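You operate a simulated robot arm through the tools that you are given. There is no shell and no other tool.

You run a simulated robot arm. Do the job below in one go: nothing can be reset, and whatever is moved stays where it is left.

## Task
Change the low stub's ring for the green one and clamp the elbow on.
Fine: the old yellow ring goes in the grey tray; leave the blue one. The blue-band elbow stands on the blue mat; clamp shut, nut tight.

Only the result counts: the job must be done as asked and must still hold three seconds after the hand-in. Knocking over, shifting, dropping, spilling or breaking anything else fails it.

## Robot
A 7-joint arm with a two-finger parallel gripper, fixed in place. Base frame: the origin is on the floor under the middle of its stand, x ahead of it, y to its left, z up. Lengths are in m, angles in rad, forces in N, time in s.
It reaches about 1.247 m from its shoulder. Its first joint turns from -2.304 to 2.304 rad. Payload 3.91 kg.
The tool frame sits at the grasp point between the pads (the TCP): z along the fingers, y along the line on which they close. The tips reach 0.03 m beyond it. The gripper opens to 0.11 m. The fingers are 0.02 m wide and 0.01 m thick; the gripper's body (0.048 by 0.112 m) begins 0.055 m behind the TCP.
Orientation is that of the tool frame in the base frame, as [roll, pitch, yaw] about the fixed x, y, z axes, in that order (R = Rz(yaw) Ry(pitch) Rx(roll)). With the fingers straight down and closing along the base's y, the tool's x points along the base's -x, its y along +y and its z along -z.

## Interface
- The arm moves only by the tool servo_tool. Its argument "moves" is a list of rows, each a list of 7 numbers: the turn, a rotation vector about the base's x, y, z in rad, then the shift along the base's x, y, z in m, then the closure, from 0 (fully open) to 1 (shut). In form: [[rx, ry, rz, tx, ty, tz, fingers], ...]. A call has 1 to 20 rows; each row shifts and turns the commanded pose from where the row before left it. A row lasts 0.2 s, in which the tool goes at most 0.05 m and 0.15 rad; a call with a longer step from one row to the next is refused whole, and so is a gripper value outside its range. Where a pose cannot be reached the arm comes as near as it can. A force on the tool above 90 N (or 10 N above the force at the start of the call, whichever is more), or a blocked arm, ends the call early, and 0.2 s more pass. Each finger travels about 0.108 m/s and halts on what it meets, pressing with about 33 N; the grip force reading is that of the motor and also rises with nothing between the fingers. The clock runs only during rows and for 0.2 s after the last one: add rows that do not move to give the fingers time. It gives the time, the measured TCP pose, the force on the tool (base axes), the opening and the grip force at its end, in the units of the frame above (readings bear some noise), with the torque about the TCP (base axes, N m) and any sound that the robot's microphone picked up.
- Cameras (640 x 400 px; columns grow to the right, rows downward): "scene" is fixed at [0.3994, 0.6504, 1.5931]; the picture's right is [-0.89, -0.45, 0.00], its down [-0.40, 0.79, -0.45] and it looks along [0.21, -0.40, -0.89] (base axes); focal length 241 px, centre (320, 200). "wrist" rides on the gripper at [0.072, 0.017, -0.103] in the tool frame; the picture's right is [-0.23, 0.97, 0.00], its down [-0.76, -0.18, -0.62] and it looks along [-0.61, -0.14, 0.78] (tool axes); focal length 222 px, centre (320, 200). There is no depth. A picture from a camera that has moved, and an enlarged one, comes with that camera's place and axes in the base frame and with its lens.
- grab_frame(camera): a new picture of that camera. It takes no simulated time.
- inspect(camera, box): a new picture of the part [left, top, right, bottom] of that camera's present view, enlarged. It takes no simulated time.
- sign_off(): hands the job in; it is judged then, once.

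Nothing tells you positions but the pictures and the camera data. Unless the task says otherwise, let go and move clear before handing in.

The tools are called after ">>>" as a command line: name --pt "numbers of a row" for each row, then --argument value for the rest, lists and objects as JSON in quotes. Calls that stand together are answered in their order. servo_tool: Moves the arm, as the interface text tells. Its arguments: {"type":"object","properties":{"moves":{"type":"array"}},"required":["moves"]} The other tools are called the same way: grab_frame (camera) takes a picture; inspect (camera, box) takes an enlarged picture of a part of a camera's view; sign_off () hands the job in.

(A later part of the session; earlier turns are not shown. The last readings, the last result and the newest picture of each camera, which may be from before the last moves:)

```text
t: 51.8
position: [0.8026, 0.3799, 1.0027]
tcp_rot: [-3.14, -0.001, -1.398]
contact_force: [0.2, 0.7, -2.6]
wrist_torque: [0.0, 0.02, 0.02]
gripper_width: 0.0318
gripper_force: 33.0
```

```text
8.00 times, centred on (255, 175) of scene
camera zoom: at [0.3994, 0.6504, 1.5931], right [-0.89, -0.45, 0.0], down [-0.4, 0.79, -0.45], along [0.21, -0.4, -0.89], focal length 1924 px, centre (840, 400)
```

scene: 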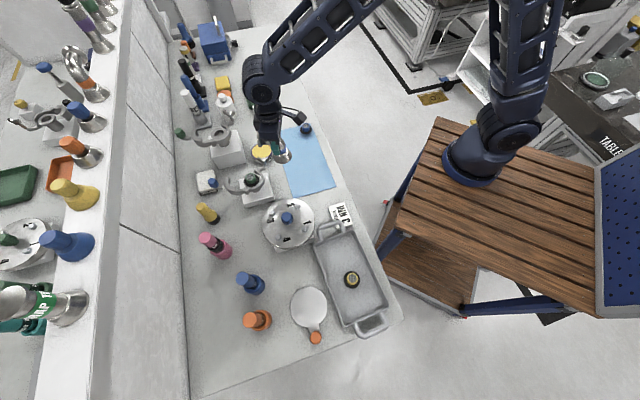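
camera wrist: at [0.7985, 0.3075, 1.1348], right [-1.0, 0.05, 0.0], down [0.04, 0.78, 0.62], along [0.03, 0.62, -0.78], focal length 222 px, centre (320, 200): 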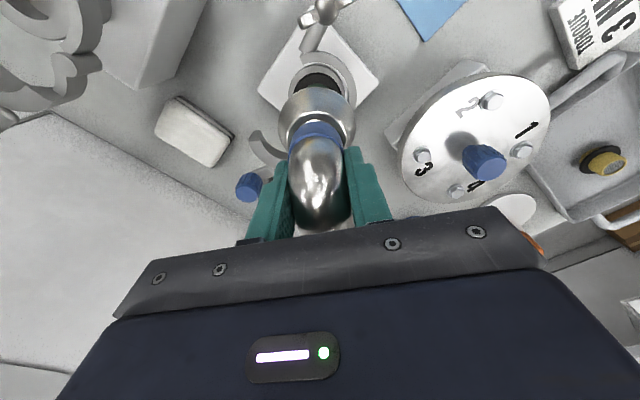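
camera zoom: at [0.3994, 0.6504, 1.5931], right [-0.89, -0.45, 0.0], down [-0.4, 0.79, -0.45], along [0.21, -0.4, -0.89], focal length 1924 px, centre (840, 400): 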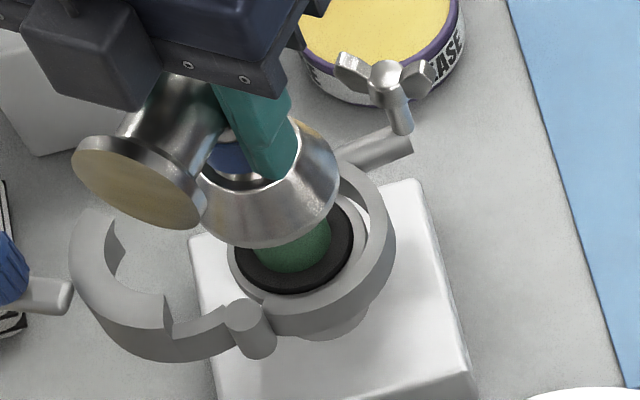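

>>> servo_tool --pt "0 0 0 -0.0003 -0.001 -0.007 0.8" --pt "0 0 0 0 0 -0.005 0.8" --pt "0 0 0 0 0 0 0.8" --pt "0 0 0 0 0 0 0.8"

>>> inspect --camera "wrist" --box '[250, 50, 390, 170]'

>>> inspect --camera "scene" --box '[225, 150, 285, 200]'

```text
t: 52.8
position: [0.8041, 0.3778, 0.9906]
tcp_rot: [3.14, -0.001, -1.399]
contact_force: [0.4, 0.0, -3.0]
wrist_torque: [-0.02, 0.0, 0.01]
gripper_width: 0.0317
gripper_force: 32.6
```

```text
3.33 times, centred on (320, 110) of wrist
camera zoom: at [0.7987, 0.3051, 1.0948], right [-1.0, 0.06, 0.0], down [0.04, 0.78, 0.62], along [0.03, 0.62, -0.78], focal length 740 px, centre (320, 500)
```

zoom: 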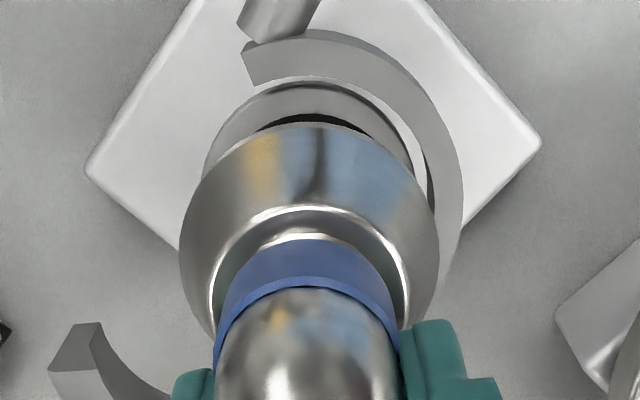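

```text
8.00 times, centred on (255, 175) of scene
camera zoom: at [0.3994, 0.6504, 1.5931], right [-0.89, -0.45, 0.0], down [-0.4, 0.79, -0.45], along [0.21, -0.4, -0.89], focal length 1924 px, centre (840, 400)
```

zoom: 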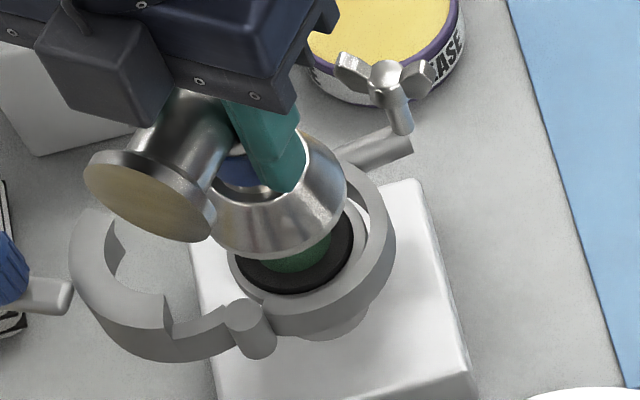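

>>> inspect --camera "scene" --box '[238, 160, 278, 190]'

>>> inspect --camera "wrist" --box '[270, 60, 370, 130]'

```text
13.33 times, centred on (258, 175) of scene
camera zoom: at [0.3994, 0.6504, 1.5931], right [-0.89, -0.45, 0.0], down [-0.4, 0.79, -0.45], along [0.21, -0.4, -0.89], focal length 3208 px, centre (1147, 533)
```

zoom: 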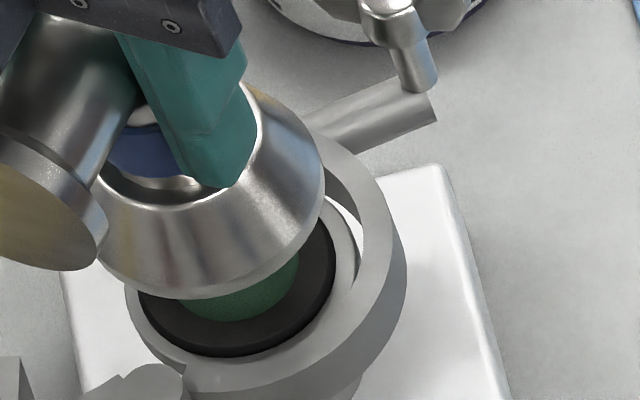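

```text
5.71 times, centred on (320, 95) of wrist
camera zoom: at [0.7987, 0.3051, 1.0948], right [-1.0, 0.06, 0.0], down [0.04, 0.78, 0.62], along [0.03, 0.62, -0.78], focal length 1269 px, centre (320, 800)
```

zoom: 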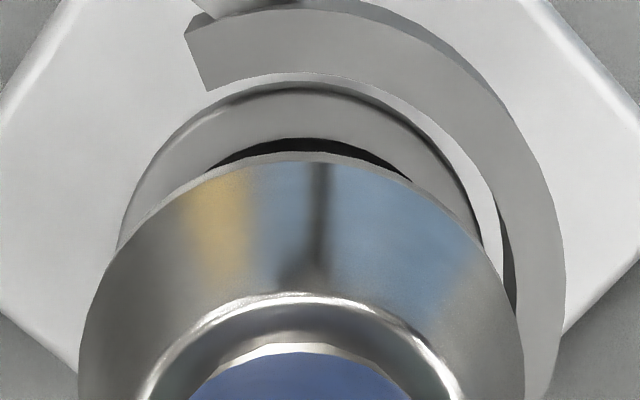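

The wrist view shows the flanges concentric to within about a millimetre. I'll keep lowering in small steps and watch the force.

>>> servo_tool --pt "0 0 0 0 0 -0.005 0.8" --pt "0 0 0 0 0 -0.003 0.8" --pt "0 0 0 0 0 0 0.8"

>>> inspect --camera "wrist" --box '[270, 60, 370, 130]'

>>> inspect --camera "scene" --box '[238, 160, 278, 190]'

```text
t: 53.6
position: [0.8037, 0.3775, 0.982]
tcp_rot: [-3.142, -0.002, -1.398]
contact_force: [0.3, -0.2, -1.7]
wrist_torque: [0.0, -0.01, 0.0]
gripper_width: 0.0317
gripper_force: 33.0
```

```text
5.71 times, centred on (320, 95) of wrist
camera zoom: at [0.7992, 0.3046, 1.086], right [-1.0, 0.06, 0.0], down [0.04, 0.78, 0.62], along [0.03, 0.62, -0.78], focal length 1269 px, centre (320, 800)
```

zoom: 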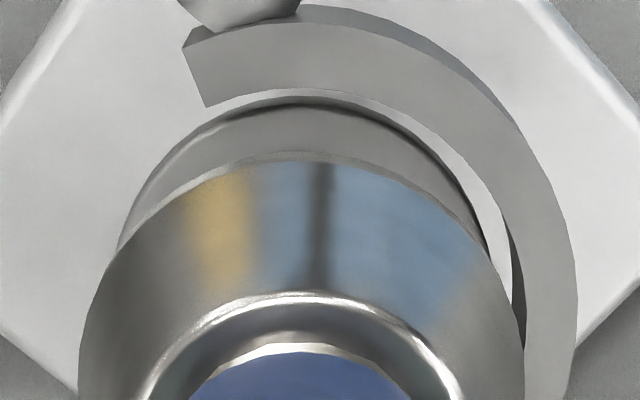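

```text
13.33 times, centred on (258, 175) of scene
camera zoom: at [0.3994, 0.6504, 1.5931], right [-0.89, -0.45, 0.0], down [-0.4, 0.79, -0.45], along [0.21, -0.4, -0.89], focal length 3208 px, centre (1147, 533)
```

zoom: 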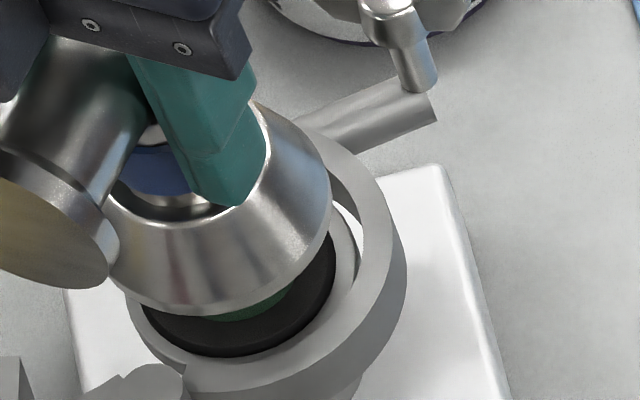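

>>> servo_tool --pt "0 0 0 0 0 -0.003 0.8" --pt "0 0 0 0 0 -0.002 0.8" --pt "0 0 0 0 0 0 0.8"

>>> inspect --camera "wrist" --box '[270, 60, 370, 130]'

>>> inspect --camera "scene" --box '[238, 160, 278, 190]'

```text
t: 54.4
position: [0.8038, 0.3781, 0.9777]
tcp_rot: [-3.141, 0.0, -1.398]
contact_force: [0.3, -0.6, -2.6]
wrist_torque: [0.0, -0.02, -0.03]
gripper_width: 0.0316
gripper_force: 32.9
```

```text
5.71 times, centred on (320, 95) of wrist
camera zoom: at [0.799, 0.3045, 1.0813], right [-1.0, 0.06, 0.0], down [0.04, 0.78, 0.62], along [0.03, 0.62, -0.78], focal length 1269 px, centre (320, 800)
```

zoom: 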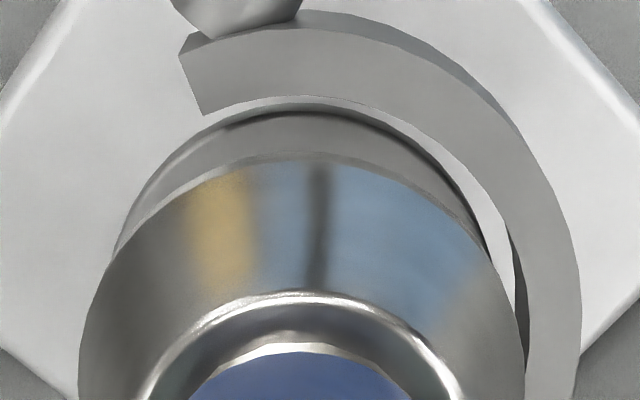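

```text
13.33 times, centred on (258, 175) of scene
camera zoom: at [0.3994, 0.6504, 1.5931], right [-0.89, -0.45, 0.0], down [-0.4, 0.79, -0.45], along [0.21, -0.4, -0.89], focal length 3208 px, centre (1147, 533)
```

zoom: 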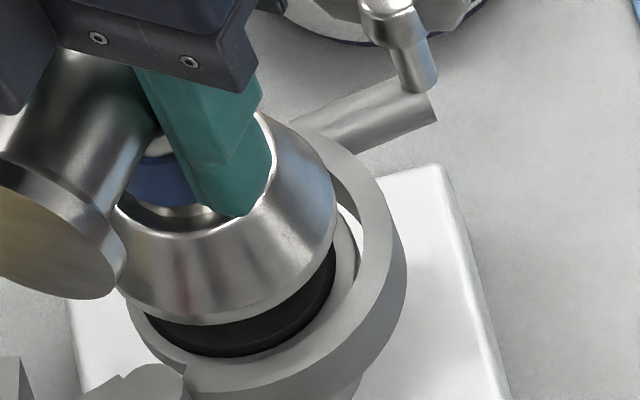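

>>> servo_tool --pt "0 0 0 0 0 -0.003 0.8" --pt "0 0 0 0 0 -0.002 0.8" --pt "0 0 0 0 0 0 0.8"

>>> inspect --camera "wrist" --box '[270, 60, 370, 130]'

>>> inspect --camera "scene" --box '[238, 160, 278, 190]'

```text
t: 55.2
position: [0.8052, 0.3787, 0.9719]
tcp_rot: [3.139, -0.001, -1.398]
contact_force: [0.3, -0.9, -1.9]
wrist_torque: [-0.01, 0.0, -0.01]
gripper_width: 0.0316
gripper_force: 32.6
```

```text
5.71 times, centred on (320, 95) of wrist
camera zoom: at [0.7992, 0.3053, 1.0763], right [-1.0, 0.06, 0.0], down [0.04, 0.78, 0.62], along [0.03, 0.62, -0.78], focal length 1269 px, centre (320, 800)
```

zoom: 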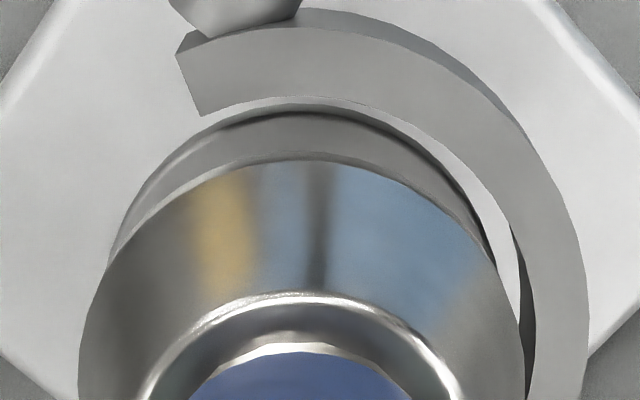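

```text
13.33 times, centred on (258, 175) of scene
camera zoom: at [0.3994, 0.6504, 1.5931], right [-0.89, -0.45, 0.0], down [-0.4, 0.79, -0.45], along [0.21, -0.4, -0.89], focal length 3208 px, centre (1147, 533)
```

zoom: 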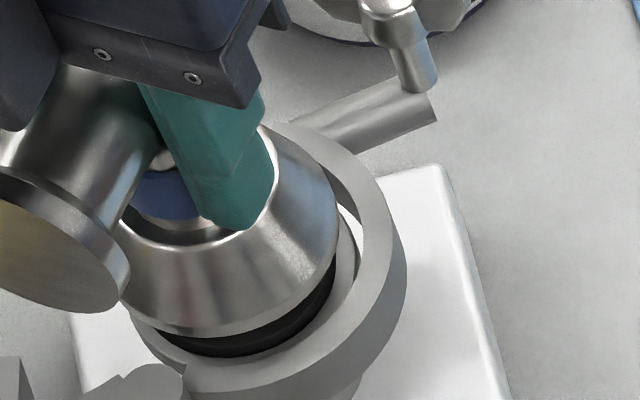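

The elbow is about 2 mm too far in +y. I'll correct that before going lower.

>>> servo_tool --pt "0 0 0 0 -0.002 0 0.8" --pt "0 0 0 0 0 -0.001 0.8" --pt "0 0 0 0 0 0 0.8"

>>> inspect --camera "wrist" --box '[270, 60, 370, 130]'

>>> inspect --camera "scene" --box '[238, 160, 278, 190]'

```text
t: 56.0
position: [0.8048, 0.3757, 0.971]
tcp_rot: [3.141, 0.001, -1.397]
contact_force: [-0.7, 0.3, -2.4]
wrist_torque: [0.0, -0.02, 0.01]
gripper_width: 0.0316
gripper_force: 33.0
```

```text
5.71 times, centred on (320, 95) of wrist
camera zoom: at [0.7991, 0.3024, 1.0752], right [-1.0, 0.06, 0.0], down [0.04, 0.78, 0.62], along [0.03, 0.62, -0.78], focal length 1269 px, centre (320, 800)
```

zoom: 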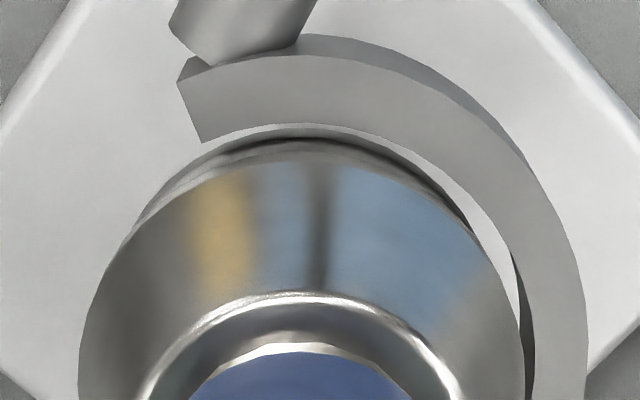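

```text
13.33 times, centred on (258, 175) of scene
camera zoom: at [0.3994, 0.6504, 1.5931], right [-0.89, -0.45, 0.0], down [-0.4, 0.79, -0.45], along [0.21, -0.4, -0.89], focal length 3208 px, centre (1147, 533)
```

zoom: 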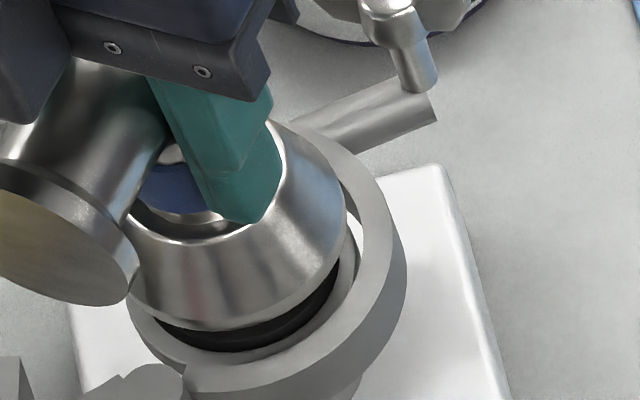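

>>> servo_tool --pt "0 0 0 -0.0003 0.0012 0 0.8" --pt "0 0 0 0 0 -0.002 0.8" --pt "0 0 0 0 0 0 0.8"

>>> inspect --camera "wrist" --box '[270, 60, 370, 130]'

>>> inspect --camera "scene" --box '[238, 160, 278, 190]'

```text
t: 56.8
position: [0.8029, 0.3758, 0.9676]
tcp_rot: [3.141, 0.0, -1.397]
contact_force: [0.1, -0.1, -2.7]
wrist_torque: [-0.04, -0.04, 0.02]
gripper_width: 0.032
gripper_force: 33.3
```

```text
5.71 times, centred on (320, 95) of wrist
camera zoom: at [0.7988, 0.3034, 1.0728], right [-1.0, 0.06, 0.0], down [0.04, 0.78, 0.62], along [0.03, 0.62, -0.78], focal length 1269 px, centre (320, 800)
```

zoom: 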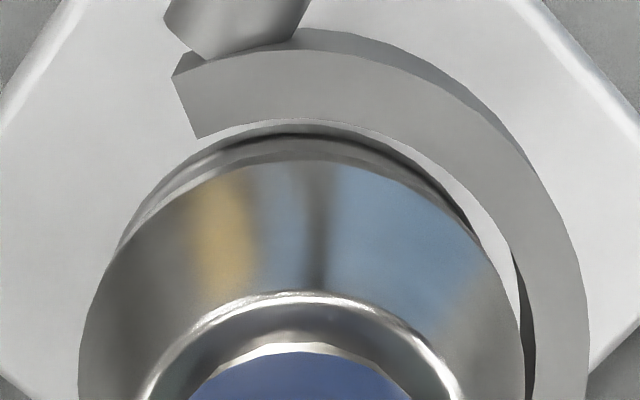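

```text
13.33 times, centred on (258, 175) of scene
camera zoom: at [0.3994, 0.6504, 1.5931], right [-0.89, -0.45, 0.0], down [-0.4, 0.79, -0.45], along [0.21, -0.4, -0.89], focal length 3208 px, centre (1147, 533)
```

zoom: 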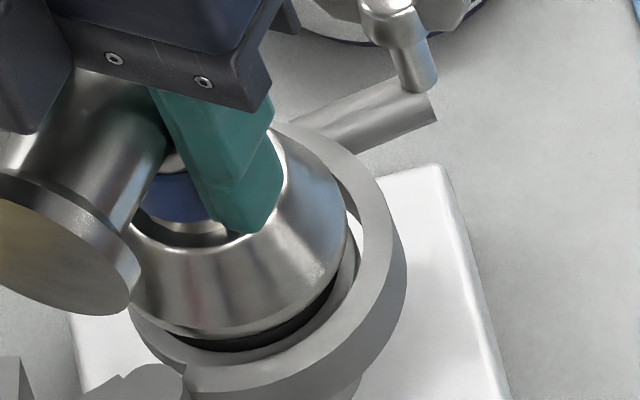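

>>> servo_tool --pt "0 0 0 0 0 -0.002 0.8" --pt "0 0 0 0 0 -0.002 0.8" --pt "0 0 0 0 0 0 0.8"

>>> inspect --camera "wrist" --box '[270, 60, 370, 130]'

>>> inspect --camera "scene" --box '[238, 160, 278, 190]'

```text
t: 57.6
position: [0.8023, 0.377, 0.9655]
tcp_rot: [-3.14, 0.0, -1.399]
contact_force: [0.5, 0.3, -2.1]
wrist_torque: [0.02, 0.01, 0.0]
gripper_width: 0.0319
gripper_force: 32.8
```

```text
5.71 times, centred on (320, 95) of wrist
camera zoom: at [0.7983, 0.3041, 1.0691], right [-1.0, 0.06, 0.0], down [0.04, 0.78, 0.62], along [0.03, 0.62, -0.78], focal length 1269 px, centre (320, 800)
```

zoom: 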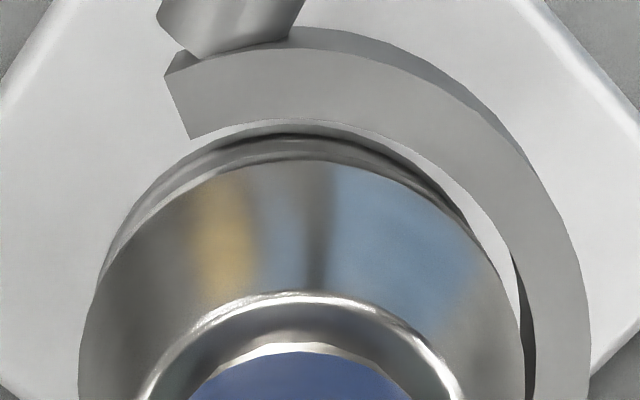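

```text
13.33 times, centred on (258, 175) of scene
camera zoom: at [0.3994, 0.6504, 1.5931], right [-0.89, -0.45, 0.0], down [-0.4, 0.79, -0.45], along [0.21, -0.4, -0.89], focal length 3208 px, centre (1147, 533)
```

zoom: 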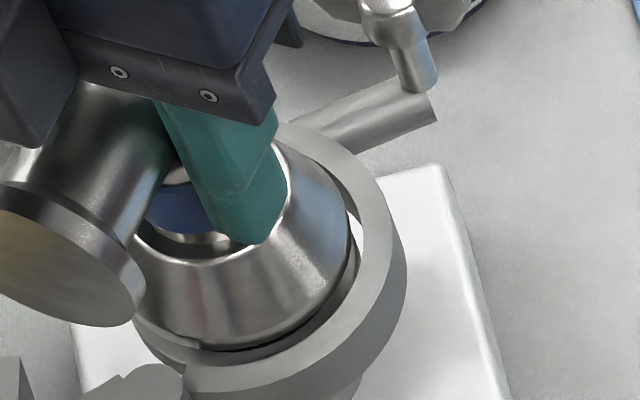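

>>> servo_tool --pt "0 0 0 0.0006 0 -0.002 0.8" --pt "0 0 0 0 0 -0.002 0.8" --pt "0 0 0 0 0 0 0.8"

>>> inspect --camera "wrist" --box '[270, 60, 370, 130]'

>>> inspect --camera "scene" --box '[238, 160, 278, 190]'

```text
t: 58.4
position: [0.8045, 0.3762, 0.9597]
tcp_rot: [3.141, 0.0, -1.398]
contact_force: [0.4, 0.1, -2.0]
wrist_torque: [-0.03, 0.01, -0.01]
gripper_width: 0.0315
gripper_force: 33.0
```

```text
5.71 times, centred on (320, 95) of wrist
camera zoom: at [0.7996, 0.3037, 1.0645], right [-1.0, 0.06, 0.0], down [0.04, 0.78, 0.62], along [0.03, 0.62, -0.78], focal length 1269 px, centre (320, 800)
```

zoom: 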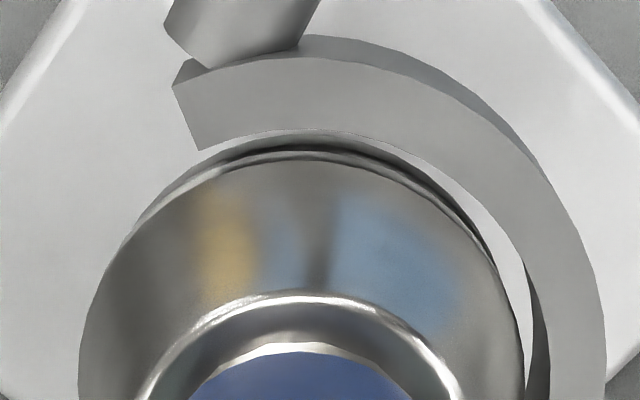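

```text
13.33 times, centred on (258, 175) of scene
camera zoom: at [0.3994, 0.6504, 1.5931], right [-0.89, -0.45, 0.0], down [-0.4, 0.79, -0.45], along [0.21, -0.4, -0.89], focal length 3208 px, centre (1147, 533)
```

zoom: 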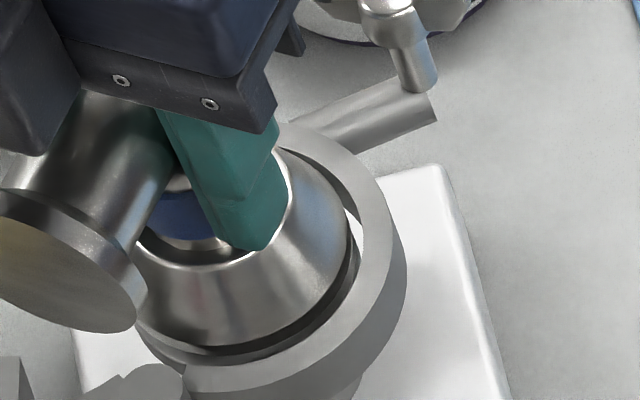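

>>> servo_tool --pt "0 0 0 0 0 -0.002 0.8" --pt "0 0 0 0 0 0 0.8"

>>> inspect --camera "wrist" --box '[270, 60, 370, 130]'

>>> inspect --camera "scene" --box '[238, 160, 278, 190]'

```text
t: 59.0
position: [0.8046, 0.3772, 0.9594]
tcp_rot: [-3.141, 0.001, -1.397]
contact_force: [1.0, -0.7, 2.4]
wrist_torque: [-0.13, 0.08, 0.06]
gripper_width: 0.0316
gripper_force: 33.1
```

```text
5.71 times, centred on (320, 95) of wrist
camera zoom: at [0.7992, 0.3039, 1.0634], right [-1.0, 0.06, 0.0], down [0.04, 0.78, 0.62], along [0.04, 0.62, -0.78], focal length 1269 px, centre (320, 800)
```

zoom: 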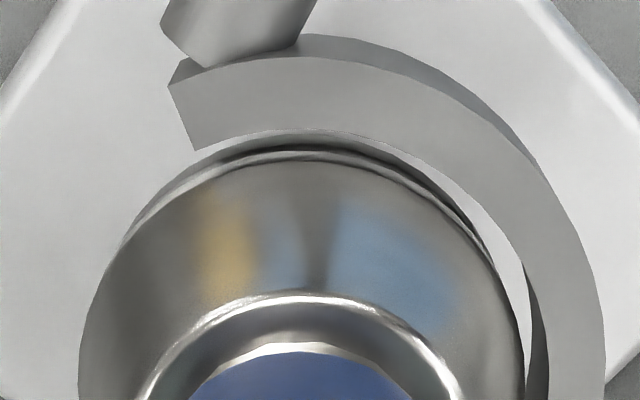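

```text
13.33 times, centred on (258, 175) of scene
camera zoom: at [0.3994, 0.6504, 1.5931], right [-0.89, -0.45, 0.0], down [-0.4, 0.79, -0.45], along [0.21, -0.4, -0.89], focal length 3208 px, centre (1147, 533)
```

zoom: 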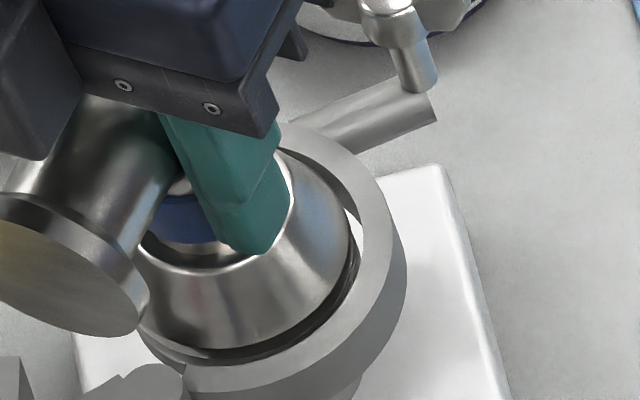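

>>> servo_tool --pt "0 0 0 0 0 -0.002 0.8" --pt "0 0 0 0 0 0 0.8"

>>> inspect --camera "scene" --box '[238, 160, 278, 190]'

>>> inspect --camera "wrist" --box '[270, 60, 370, 130]'

```text
t: 59.6
position: [0.8052, 0.3776, 0.9584]
tcp_rot: [-3.137, 0.0, -1.398]
contact_force: [5.0, -2.8, 23.3]
wrist_torque: [-0.48, -0.03, 0.04]
gripper_width: 0.0317
gripper_force: 33.2
```

```text
13.33 times, centred on (258, 175) of scene
camera zoom: at [0.3994, 0.6504, 1.5931], right [-0.89, -0.45, 0.0], down [-0.4, 0.79, -0.45], along [0.21, -0.4, -0.89], focal length 3208 px, centre (1147, 533)
```

zoom: 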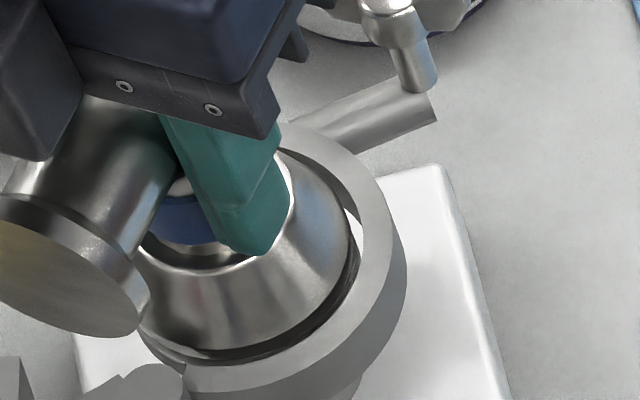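

```text
5.71 times, centred on (320, 95) of wrist
camera zoom: at [0.7989, 0.3039, 1.0632], right [-1.0, 0.06, 0.0], down [0.04, 0.78, 0.62], along [0.04, 0.62, -0.78], focal length 1269 px, centre (320, 800)
```

zoom: 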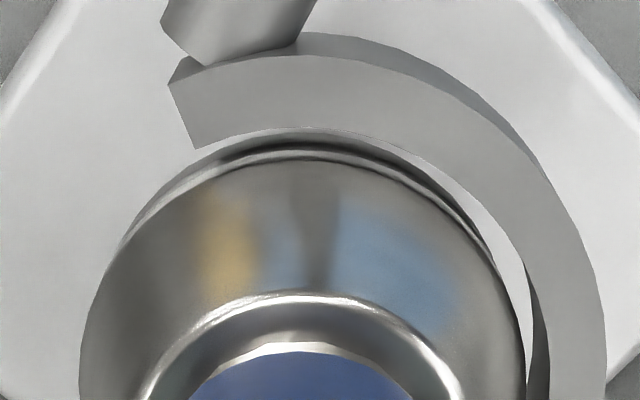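

The elbow has seated on the ring (23 N of contact). I'll ease off, open the fingers and rise clear.

>>> servo_tool --pt "0 0 0 0 0 0.002 0.8" --pt "0 0 0 0 0 0 0.7" --pt "0 0 0 0 0 0 0.6" --pt "0 0 0 0 0 0 0.5" --pt "0 0 0 0 0 0 0.45" --pt "0 0 0 0 0 0.02 0.45" --pt "0 0 0 0 0 0.04 0.45" --pt "0 0 0 0 0 0.04 0.45" --pt "0 0 0 0 0 0.03 0.45" --pt "0 0 0 0 0 0 0.45"

>>> inspect --camera "scene" --box '[205, 140, 295, 210]'

>>> grab_frame --camera "wrist"

>>> inspect --camera "wrist" --box '[220, 20, 420, 190]'

```text
t: 61.8
position: [0.8042, 0.3779, 1.0892]
tcp_rot: [-3.141, 0.0, -1.397]
contact_force: [-0.1, -0.4, 0.6]
wrist_torque: [0.0, -0.01, -0.03]
gripper_width: 0.0608
gripper_force: 0.2
```

```text
5.71 times, centred on (250, 175) of scene
camera zoom: at [0.3994, 0.6504, 1.5931], right [-0.89, -0.45, 0.0], down [-0.4, 0.79, -0.45], along [0.21, -0.4, -0.89], focal length 1375 px, centre (720, 343)
```

zoom: 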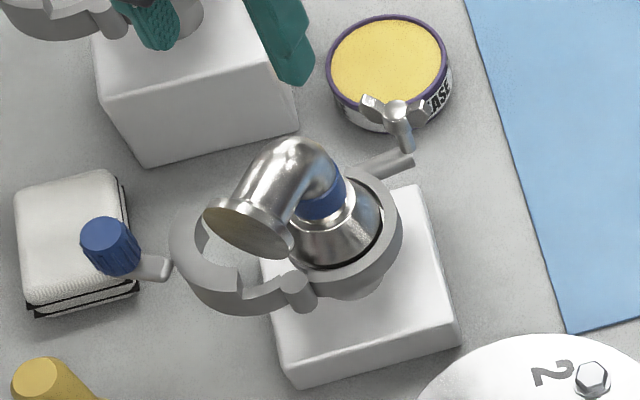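

```text
taken
camera wrist: at [0.7992, 0.3045, 1.1943], right [-1.0, 0.06, 0.0], down [0.04, 0.78, 0.62], along [0.03, 0.62, -0.78], focal length 222 px, centre (320, 200)
```

wrist: 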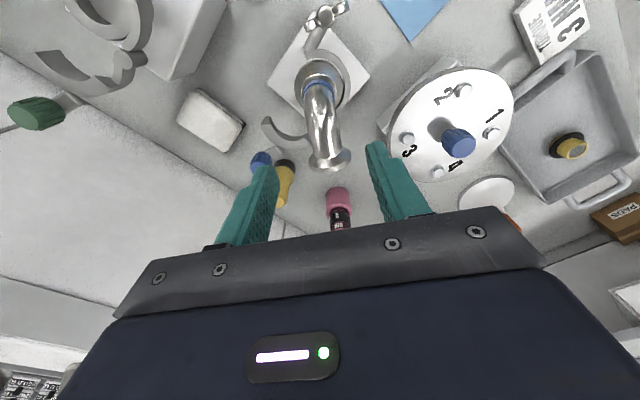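

```text
2.35 times, centred on (320, 105) of wrist
camera zoom: at [0.7992, 0.3045, 1.1943], right [-1.0, 0.06, 0.0], down [0.04, 0.78, 0.62], along [0.03, 0.62, -0.78], focal length 523 px, centre (320, 424)
```

zoom: 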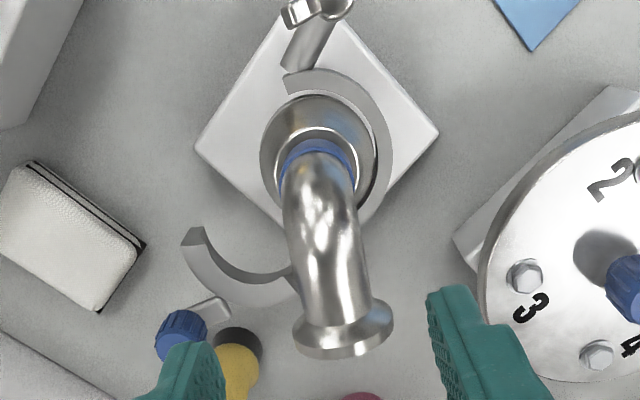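

The elbow stands upright on the stub with its branch away from the nut and knob. Next I'll close the fingers and go above the blue knob of the open jaw to measure it.

>>> servo_tool --pt "0 0 0 0.02 0.024 0 0.6" --pt "0 0 0 0.02 0.024 0 0.8" --pt "0 0 0 0.02 0.024 0 1.0" --pt "0 0 0 0.02 0.024 -0.01 1.0" --pt "0 0 0 0 0 -0.02 1.0" --pt "0 0 0 0 0 0 1.0" --pt "0 0 0 0 0 0 1.0"

>>> grab_frame --camera "wrist"

>>> inspect --camera "wrist" --box '[220, 20, 420, 190]'

>>> inspect --camera "scene" --box '[195, 140, 285, 210]'

```text
t: 63.4
position: [0.8853, 0.4753, 1.0583]
tcp_rot: [3.141, 0.0, -1.398]
contact_force: [-0.7, 0.5, 1.3]
wrist_torque: [-0.01, 0.02, -0.03]
gripper_width: 0.0
gripper_force: 33.4
```

```text
taken
camera wrist: at [0.8801, 0.4013, 1.163], right [-1.0, 0.06, 0.0], down [0.04, 0.78, 0.62], along [0.03, 0.62, -0.78], focal length 222 px, centre (320, 200)
```

wrist: 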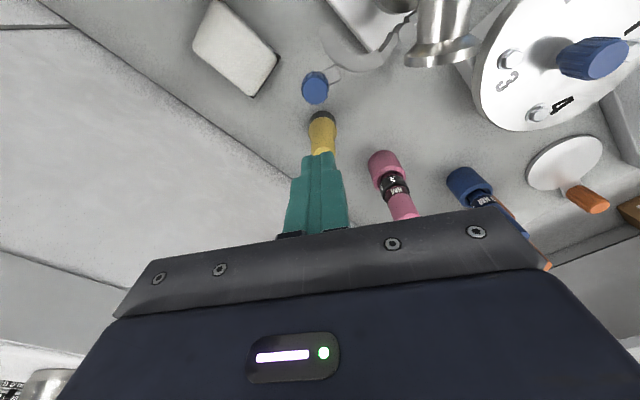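

```text
2.35 times, centred on (320, 105) of wrist
camera zoom: at [0.8801, 0.4013, 1.163], right [-1.0, 0.06, 0.0], down [0.04, 0.78, 0.62], along [0.03, 0.62, -0.78], focal length 523 px, centre (320, 424)
```

zoom: 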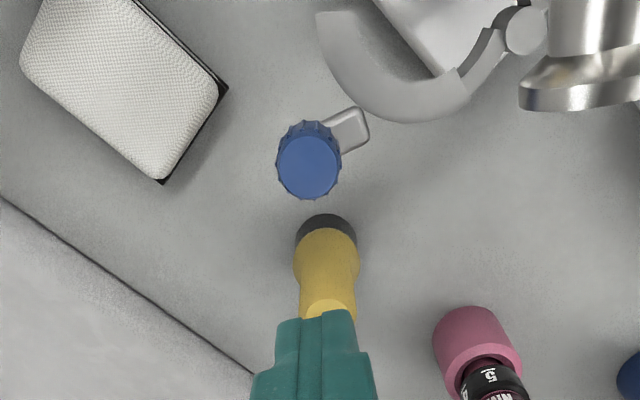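

```text
5.71 times, centred on (240, 175) of scene
camera zoom: at [0.3994, 0.6504, 1.5931], right [-0.89, -0.45, 0.0], down [-0.4, 0.79, -0.45], along [0.21, -0.4, -0.89], focal length 1375 px, centre (777, 343)
```

zoom: 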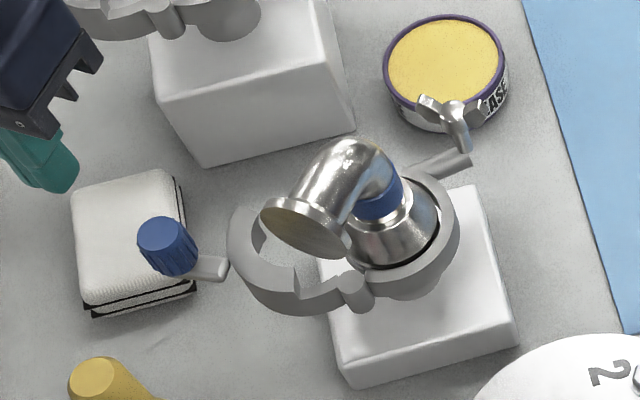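

The knob's top is near (0.887, 0.448, 0.935), and a yellow tool stands behind it at about (0.88, 0.52). I'll lower the closed fingers between them, ready to push the jaw shut.

>>> servo_tool --pt "0 0 0 -0.009 0.002 0 1.0" --pt "0 0 0 0 0 -0.03 1.0" --pt "0 0 0 0 0 -0.03 1.0" --pt "0 0 0 0 0 0 1.0" --pt "0 0 0 0 0 0 1.0"

>>> inspect --camera "wrist" --box '[220, 20, 420, 190]'

>>> inspect --camera "scene" --box '[190, 150, 280, 220]'

```text
t: 64.6
position: [0.8747, 0.477, 0.9982]
tcp_rot: [-3.141, 0.0, -1.397]
contact_force: [0.4, -0.1, 0.5]
wrist_torque: [-0.05, 0.0, -0.02]
gripper_width: 0.0001
gripper_force: 32.5
```

```text
2.35 times, centred on (320, 105) of wrist
camera zoom: at [0.8703, 0.4041, 1.1018], right [-1.0, 0.06, 0.0], down [0.04, 0.78, 0.62], along [0.03, 0.62, -0.78], focal length 523 px, centre (320, 424)
```

zoom: 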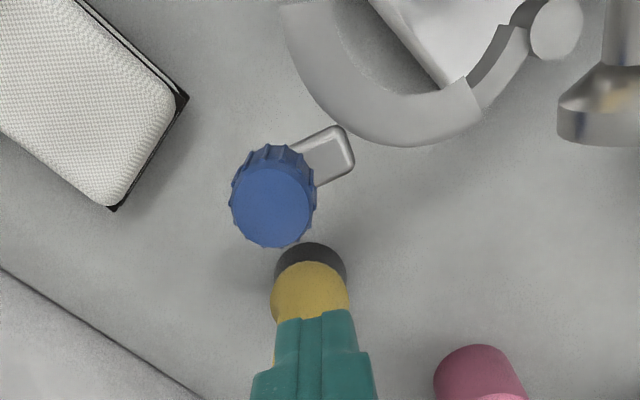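

```text
5.71 times, centred on (235, 185) of scene
camera zoom: at [0.3994, 0.6504, 1.5931], right [-0.89, -0.45, 0.0], down [-0.4, 0.79, -0.45], along [0.21, -0.4, -0.89], focal length 1375 px, centre (806, 286)
```

zoom: 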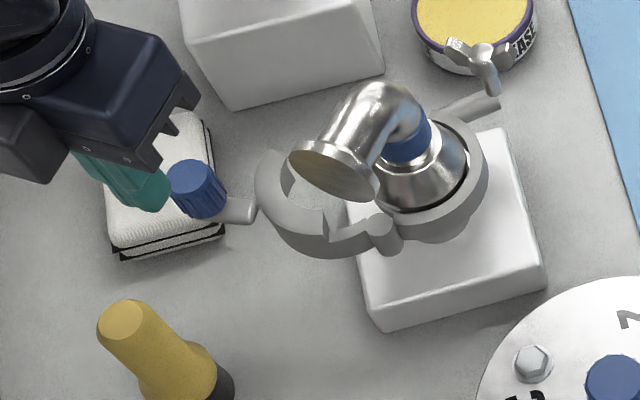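

>>> servo_tool --pt "0 0 0 0 0 -0.03 1.0" --pt "0 0 0 0 0 -0.026 1.0" --pt "0 0 0 0 0 0 1.0" --pt "0 0 0 0 0 0 1.0"

>>> inspect --camera "wrist" --box '[220, 40, 420, 210]'

>>> inspect --camera "scene" --box '[190, 150, 280, 220]'

```text
t: 65.6
position: [0.8758, 0.4768, 0.943]
tcp_rot: [-3.141, 0.0, -1.398]
contact_force: [0.5, -0.1, 0.6]
wrist_torque: [0.02, 0.02, -0.01]
gripper_width: 0.0002
gripper_force: 33.1
```

```text
2.35 times, centred on (320, 125) of wrist
camera zoom: at [0.8705, 0.4037, 1.0468], right [-1.0, 0.06, 0.0], down [0.04, 0.78, 0.62], along [0.03, 0.62, -0.78], focal length 523 px, centre (320, 376)
```

zoom: 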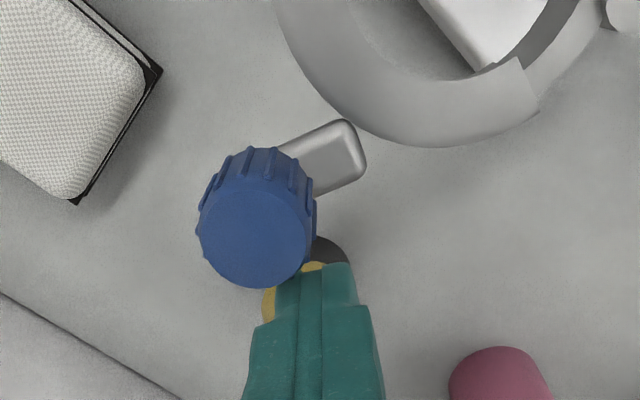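

```text
5.71 times, centred on (235, 185) of scene
camera zoom: at [0.3994, 0.6504, 1.5931], right [-0.89, -0.45, 0.0], down [-0.4, 0.79, -0.45], along [0.21, -0.4, -0.89], focal length 1375 px, centre (806, 286)
```

zoom: 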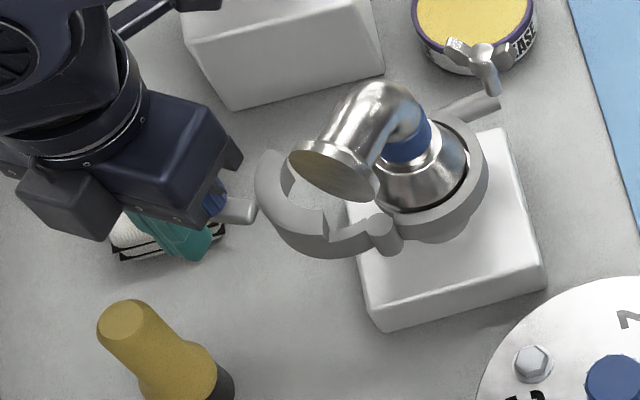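

The fingers are just behind the knob. I'll push it in an arc about the hinge, first part.

>>> servo_tool --pt "0 0 0 0.0055 -0.0094 0 1.0" --pt "0 0 0 0.0044 -0.0098 0 1.0" --pt "0 0 0 0.0033 -0.0101 0 1.0" --pt "0 0 0 0.0032 -0.01 0 1.0" --pt "0 0 0 0 0 0 1.0"

>>> inspect --camera "wrist" --box '[220, 40, 420, 210]'

>>> inspect --camera "scene" --box '[200, 140, 290, 210]'

```text
t: 66.8
position: [0.8913, 0.4353, 0.9433]
tcp_rot: [3.141, -0.001, -1.398]
contact_force: [-0.3, -0.2, 0.2]
wrist_torque: [0.03, -0.03, -0.03]
gripper_width: 0.0
gripper_force: 32.7
```

```text
2.35 times, centred on (320, 125) of wrist
camera zoom: at [0.8864, 0.3628, 1.0479], right [-1.0, 0.06, 0.0], down [0.04, 0.78, 0.62], along [0.04, 0.62, -0.78], focal length 523 px, centre (320, 376)
```

zoom: 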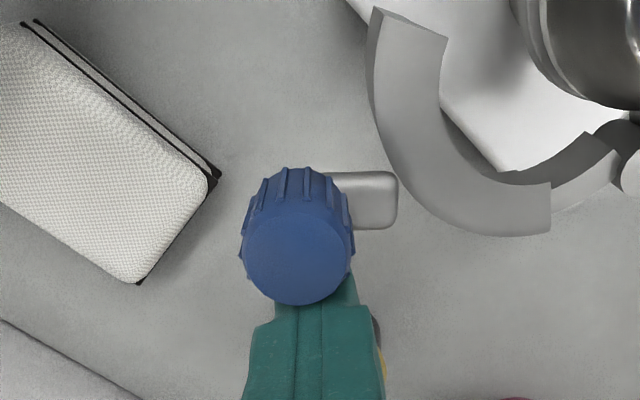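

```text
5.71 times, centred on (245, 175) of scene
camera zoom: at [0.3994, 0.6504, 1.5931], right [-0.89, -0.45, 0.0], down [-0.4, 0.79, -0.45], along [0.21, -0.4, -0.89], focal length 1375 px, centre (749, 343)
```

zoom: 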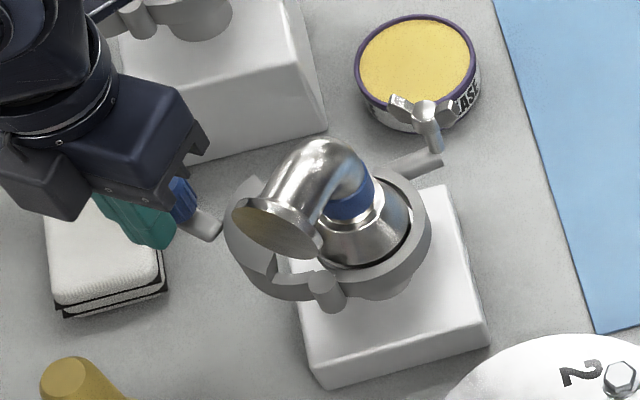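

The jaw swings along with the push. I'll continue the arc.

>>> servo_tool --pt "0 0 0 0.0023 -0.0101 0 1.0" --pt "0 0 0 0.0009 -0.0104 0 1.0" --pt "0 0 0 -0.0003 -0.0104 0 1.0" --pt "0 0 0 -0.0013 -0.0104 0 1.0" --pt "0 0 0 0 0 0 1.0"

>>> inspect --camera "wrist" --box '[220, 40, 420, 210]'

>>> inspect --camera "scene" --box '[200, 140, 290, 210]'

```text
t: 68.0
position: [0.8937, 0.3914, 0.944]
tcp_rot: [-3.141, 0.0, -1.399]
contact_force: [1.1, 0.0, -0.4]
wrist_torque: [-0.02, 0.02, -0.01]
gripper_width: 0.0
gripper_force: 32.9
```

```text
2.35 times, centred on (320, 125) of wrist
camera zoom: at [0.8887, 0.3199, 1.0479], right [-1.0, 0.06, 0.0], down [0.04, 0.78, 0.62], along [0.04, 0.62, -0.78], focal length 523 px, centre (320, 376)
```

zoom: 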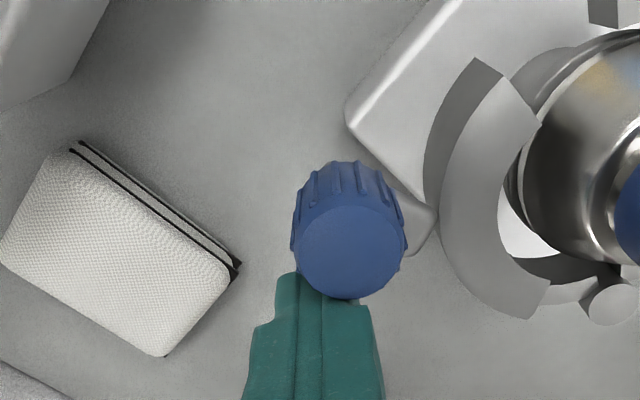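

```text
5.71 times, centred on (245, 175) of scene
camera zoom: at [0.3994, 0.6504, 1.5931], right [-0.89, -0.45, 0.0], down [-0.4, 0.79, -0.45], along [0.21, -0.4, -0.89], focal length 1375 px, centre (749, 343)
```

zoom: 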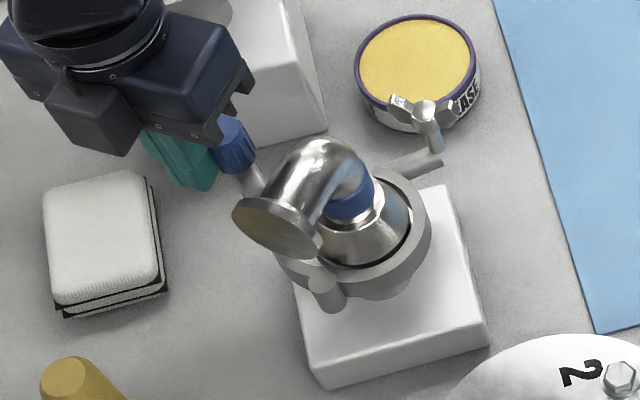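

>>> servo_tool --pt "0 0 0 -0.003 -0.0098 0 1.0" --pt "0 0 0 -0.0037 -0.0098 0 1.0" --pt "0 0 0 0 0 0 1.0"

>>> inspect --camera "wrist" --box '[220, 40, 420, 210]'

>>> inspect --camera "scene" --box '[200, 140, 290, 210]'

```text
t: 68.8
position: [0.8867, 0.3734, 0.9433]
tcp_rot: [-3.14, 0.0, -1.397]
contact_force: [-0.5, -0.4, -0.3]
wrist_torque: [0.0, 0.0, -0.02]
gripper_width: 0.0
gripper_force: 32.9
```

```text
2.35 times, centred on (320, 125) of wrist
camera zoom: at [0.8813, 0.3003, 1.0474], right [-1.0, 0.06, 0.0], down [0.04, 0.78, 0.62], along [0.03, 0.62, -0.78], focal length 523 px, centre (320, 376)
```

zoom: 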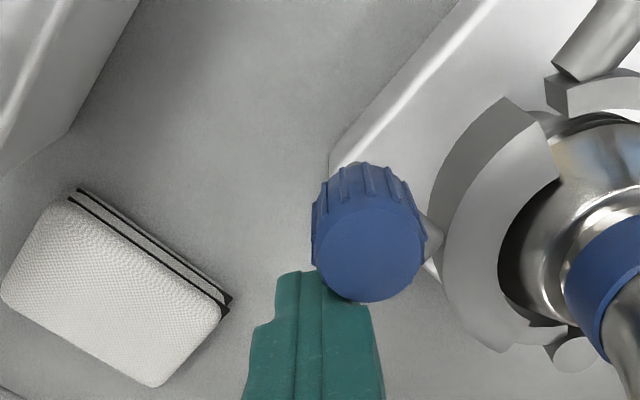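

```text
5.71 times, centred on (245, 175) of scene
camera zoom: at [0.3994, 0.6504, 1.5931], right [-0.89, -0.45, 0.0], down [-0.4, 0.79, -0.45], along [0.21, -0.4, -0.89], focal length 1375 px, centre (749, 343)
```

zoom: 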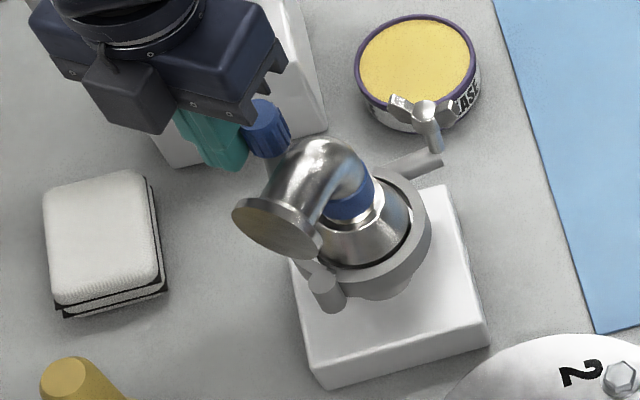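

>>> servo_tool --pt "0 0 0 -0.0036 -0.0048 0 1.0" --pt "0 0 0 -0.0037 -0.0046 0 1.0" --pt "0 0 0 0 0 0 1.0"

>>> inspect --camera "wrist" --box '[220, 40, 420, 210]'

>>> inspect --camera "wrist" --box '[350, 0, 480, 180]'

>>> inspect --camera "scene" --box '[220, 145, 280, 195]'

```text
t: 69.6
position: [0.8809, 0.3673, 0.9437]
tcp_rot: [-3.135, 0.003, -1.396]
contact_force: [56.1, 51.1, -11.1]
wrist_torque: [0.79, -0.89, 0.16]
gripper_width: 0.0
gripper_force: 32.8
```

```text
2.35 times, centred on (320, 125) of wrist
camera zoom: at [0.8759, 0.2941, 1.0471], right [-1.0, 0.05, 0.0], down [0.04, 0.78, 0.63], along [0.04, 0.63, -0.78], focal length 523 px, centre (320, 376)
```

zoom: 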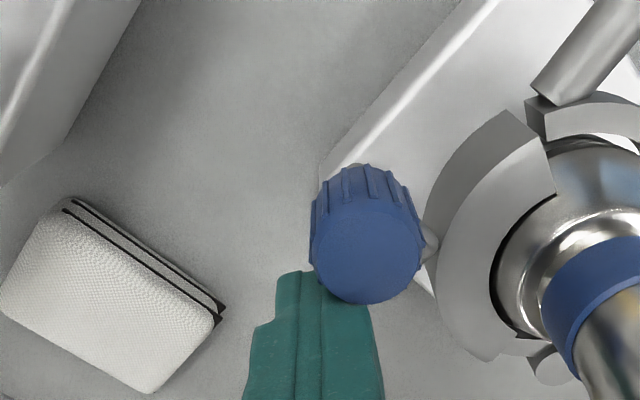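

```text
2.22 times, centred on (415, 90) of wrist
camera zoom: at [0.8759, 0.2941, 1.0471], right [-1.0, 0.05, 0.0], down [0.04, 0.78, 0.63], along [0.04, 0.63, -0.78], focal length 494 px, centre (109, 444)
```

zoom: 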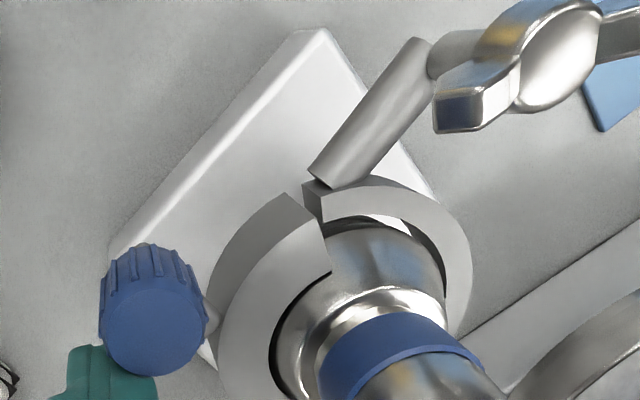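

```text
8.00 times, centred on (250, 170) of scene
camera zoom: at [0.3994, 0.6504, 1.5931], right [-0.89, -0.45, 0.0], down [-0.4, 0.79, -0.45], along [0.21, -0.4, -0.89], focal length 1924 px, centre (880, 440)
```

zoom: 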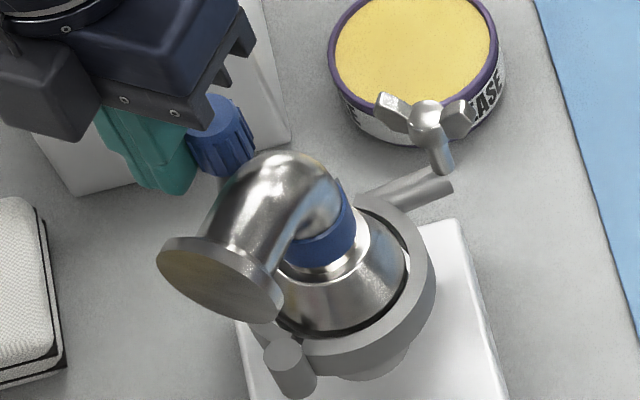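

The jaw has come up against a stop (76 N). I'll back off and inspect the closed clamp from above.

>>> servo_tool --pt "0 0 0 0.004 0.005 0 1.0" --pt "0 0 0 0.008 0.01 0 1.0" --pt "0 0 0 0.005 0.01 0.03 1.0" --pt "0 0 0 0 0 0.045 1.0" --pt "0 0 0 0 0 0.045 1.0" --pt "0 0 0 -0.03 -0.02 0 0.8" --pt "0 0 0 -0.04 -0.02 0 0.5" --pt "0 0 0 0 0 0 0.5" --pt "0 0 0 0 0 0 0.5"

>>> grab_frame --camera "wrist"

>>> inspect --camera "wrist" --box '[250, 10, 390, 130]'

>>> inspect --camera "scene" --box '[220, 145, 280, 195]'

```text
t: 71.6
position: [0.8266, 0.3522, 1.0643]
tcp_rot: [-3.141, 0.0, -1.399]
contact_force: [0.1, -0.2, 0.0]
wrist_torque: [0.03, -0.01, -0.01]
gripper_width: 0.0551
gripper_force: 0.0
```

```text
taken
camera wrist: at [0.8213, 0.2774, 1.1685], right [-1.0, 0.06, 0.0], down [0.04, 0.78, 0.62], along [0.03, 0.62, -0.78], focal length 222 px, centre (320, 200)
```

wrist: 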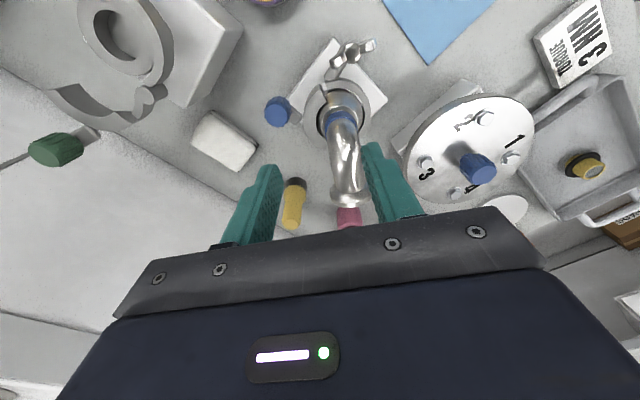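

```text
3.33 times, centred on (320, 70) of wrist
camera zoom: at [0.8213, 0.2774, 1.1685], right [-1.0, 0.06, 0.0], down [0.04, 0.78, 0.62], along [0.03, 0.62, -0.78], focal length 740 px, centre (320, 633)
```

zoom: 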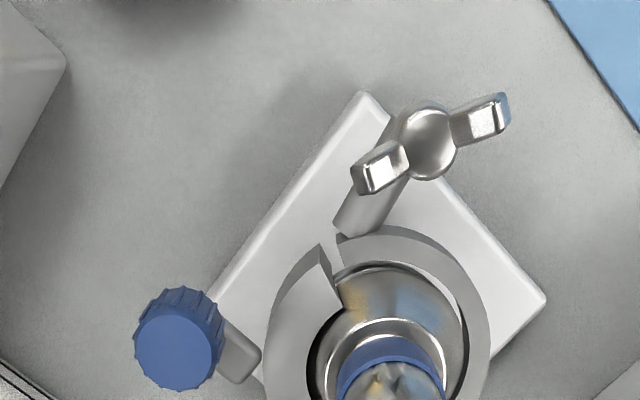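

```text
8.00 times, centred on (250, 170) of scene
camera zoom: at [0.3994, 0.6504, 1.5931], right [-0.89, -0.45, 0.0], down [-0.4, 0.79, -0.45], along [0.21, -0.4, -0.89], focal length 1924 px, centre (880, 440)
```

zoom: 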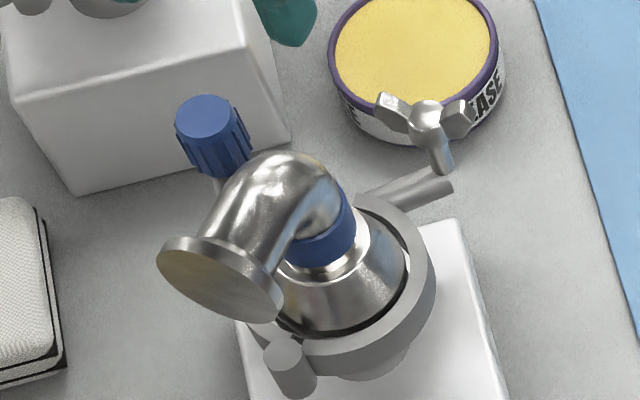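

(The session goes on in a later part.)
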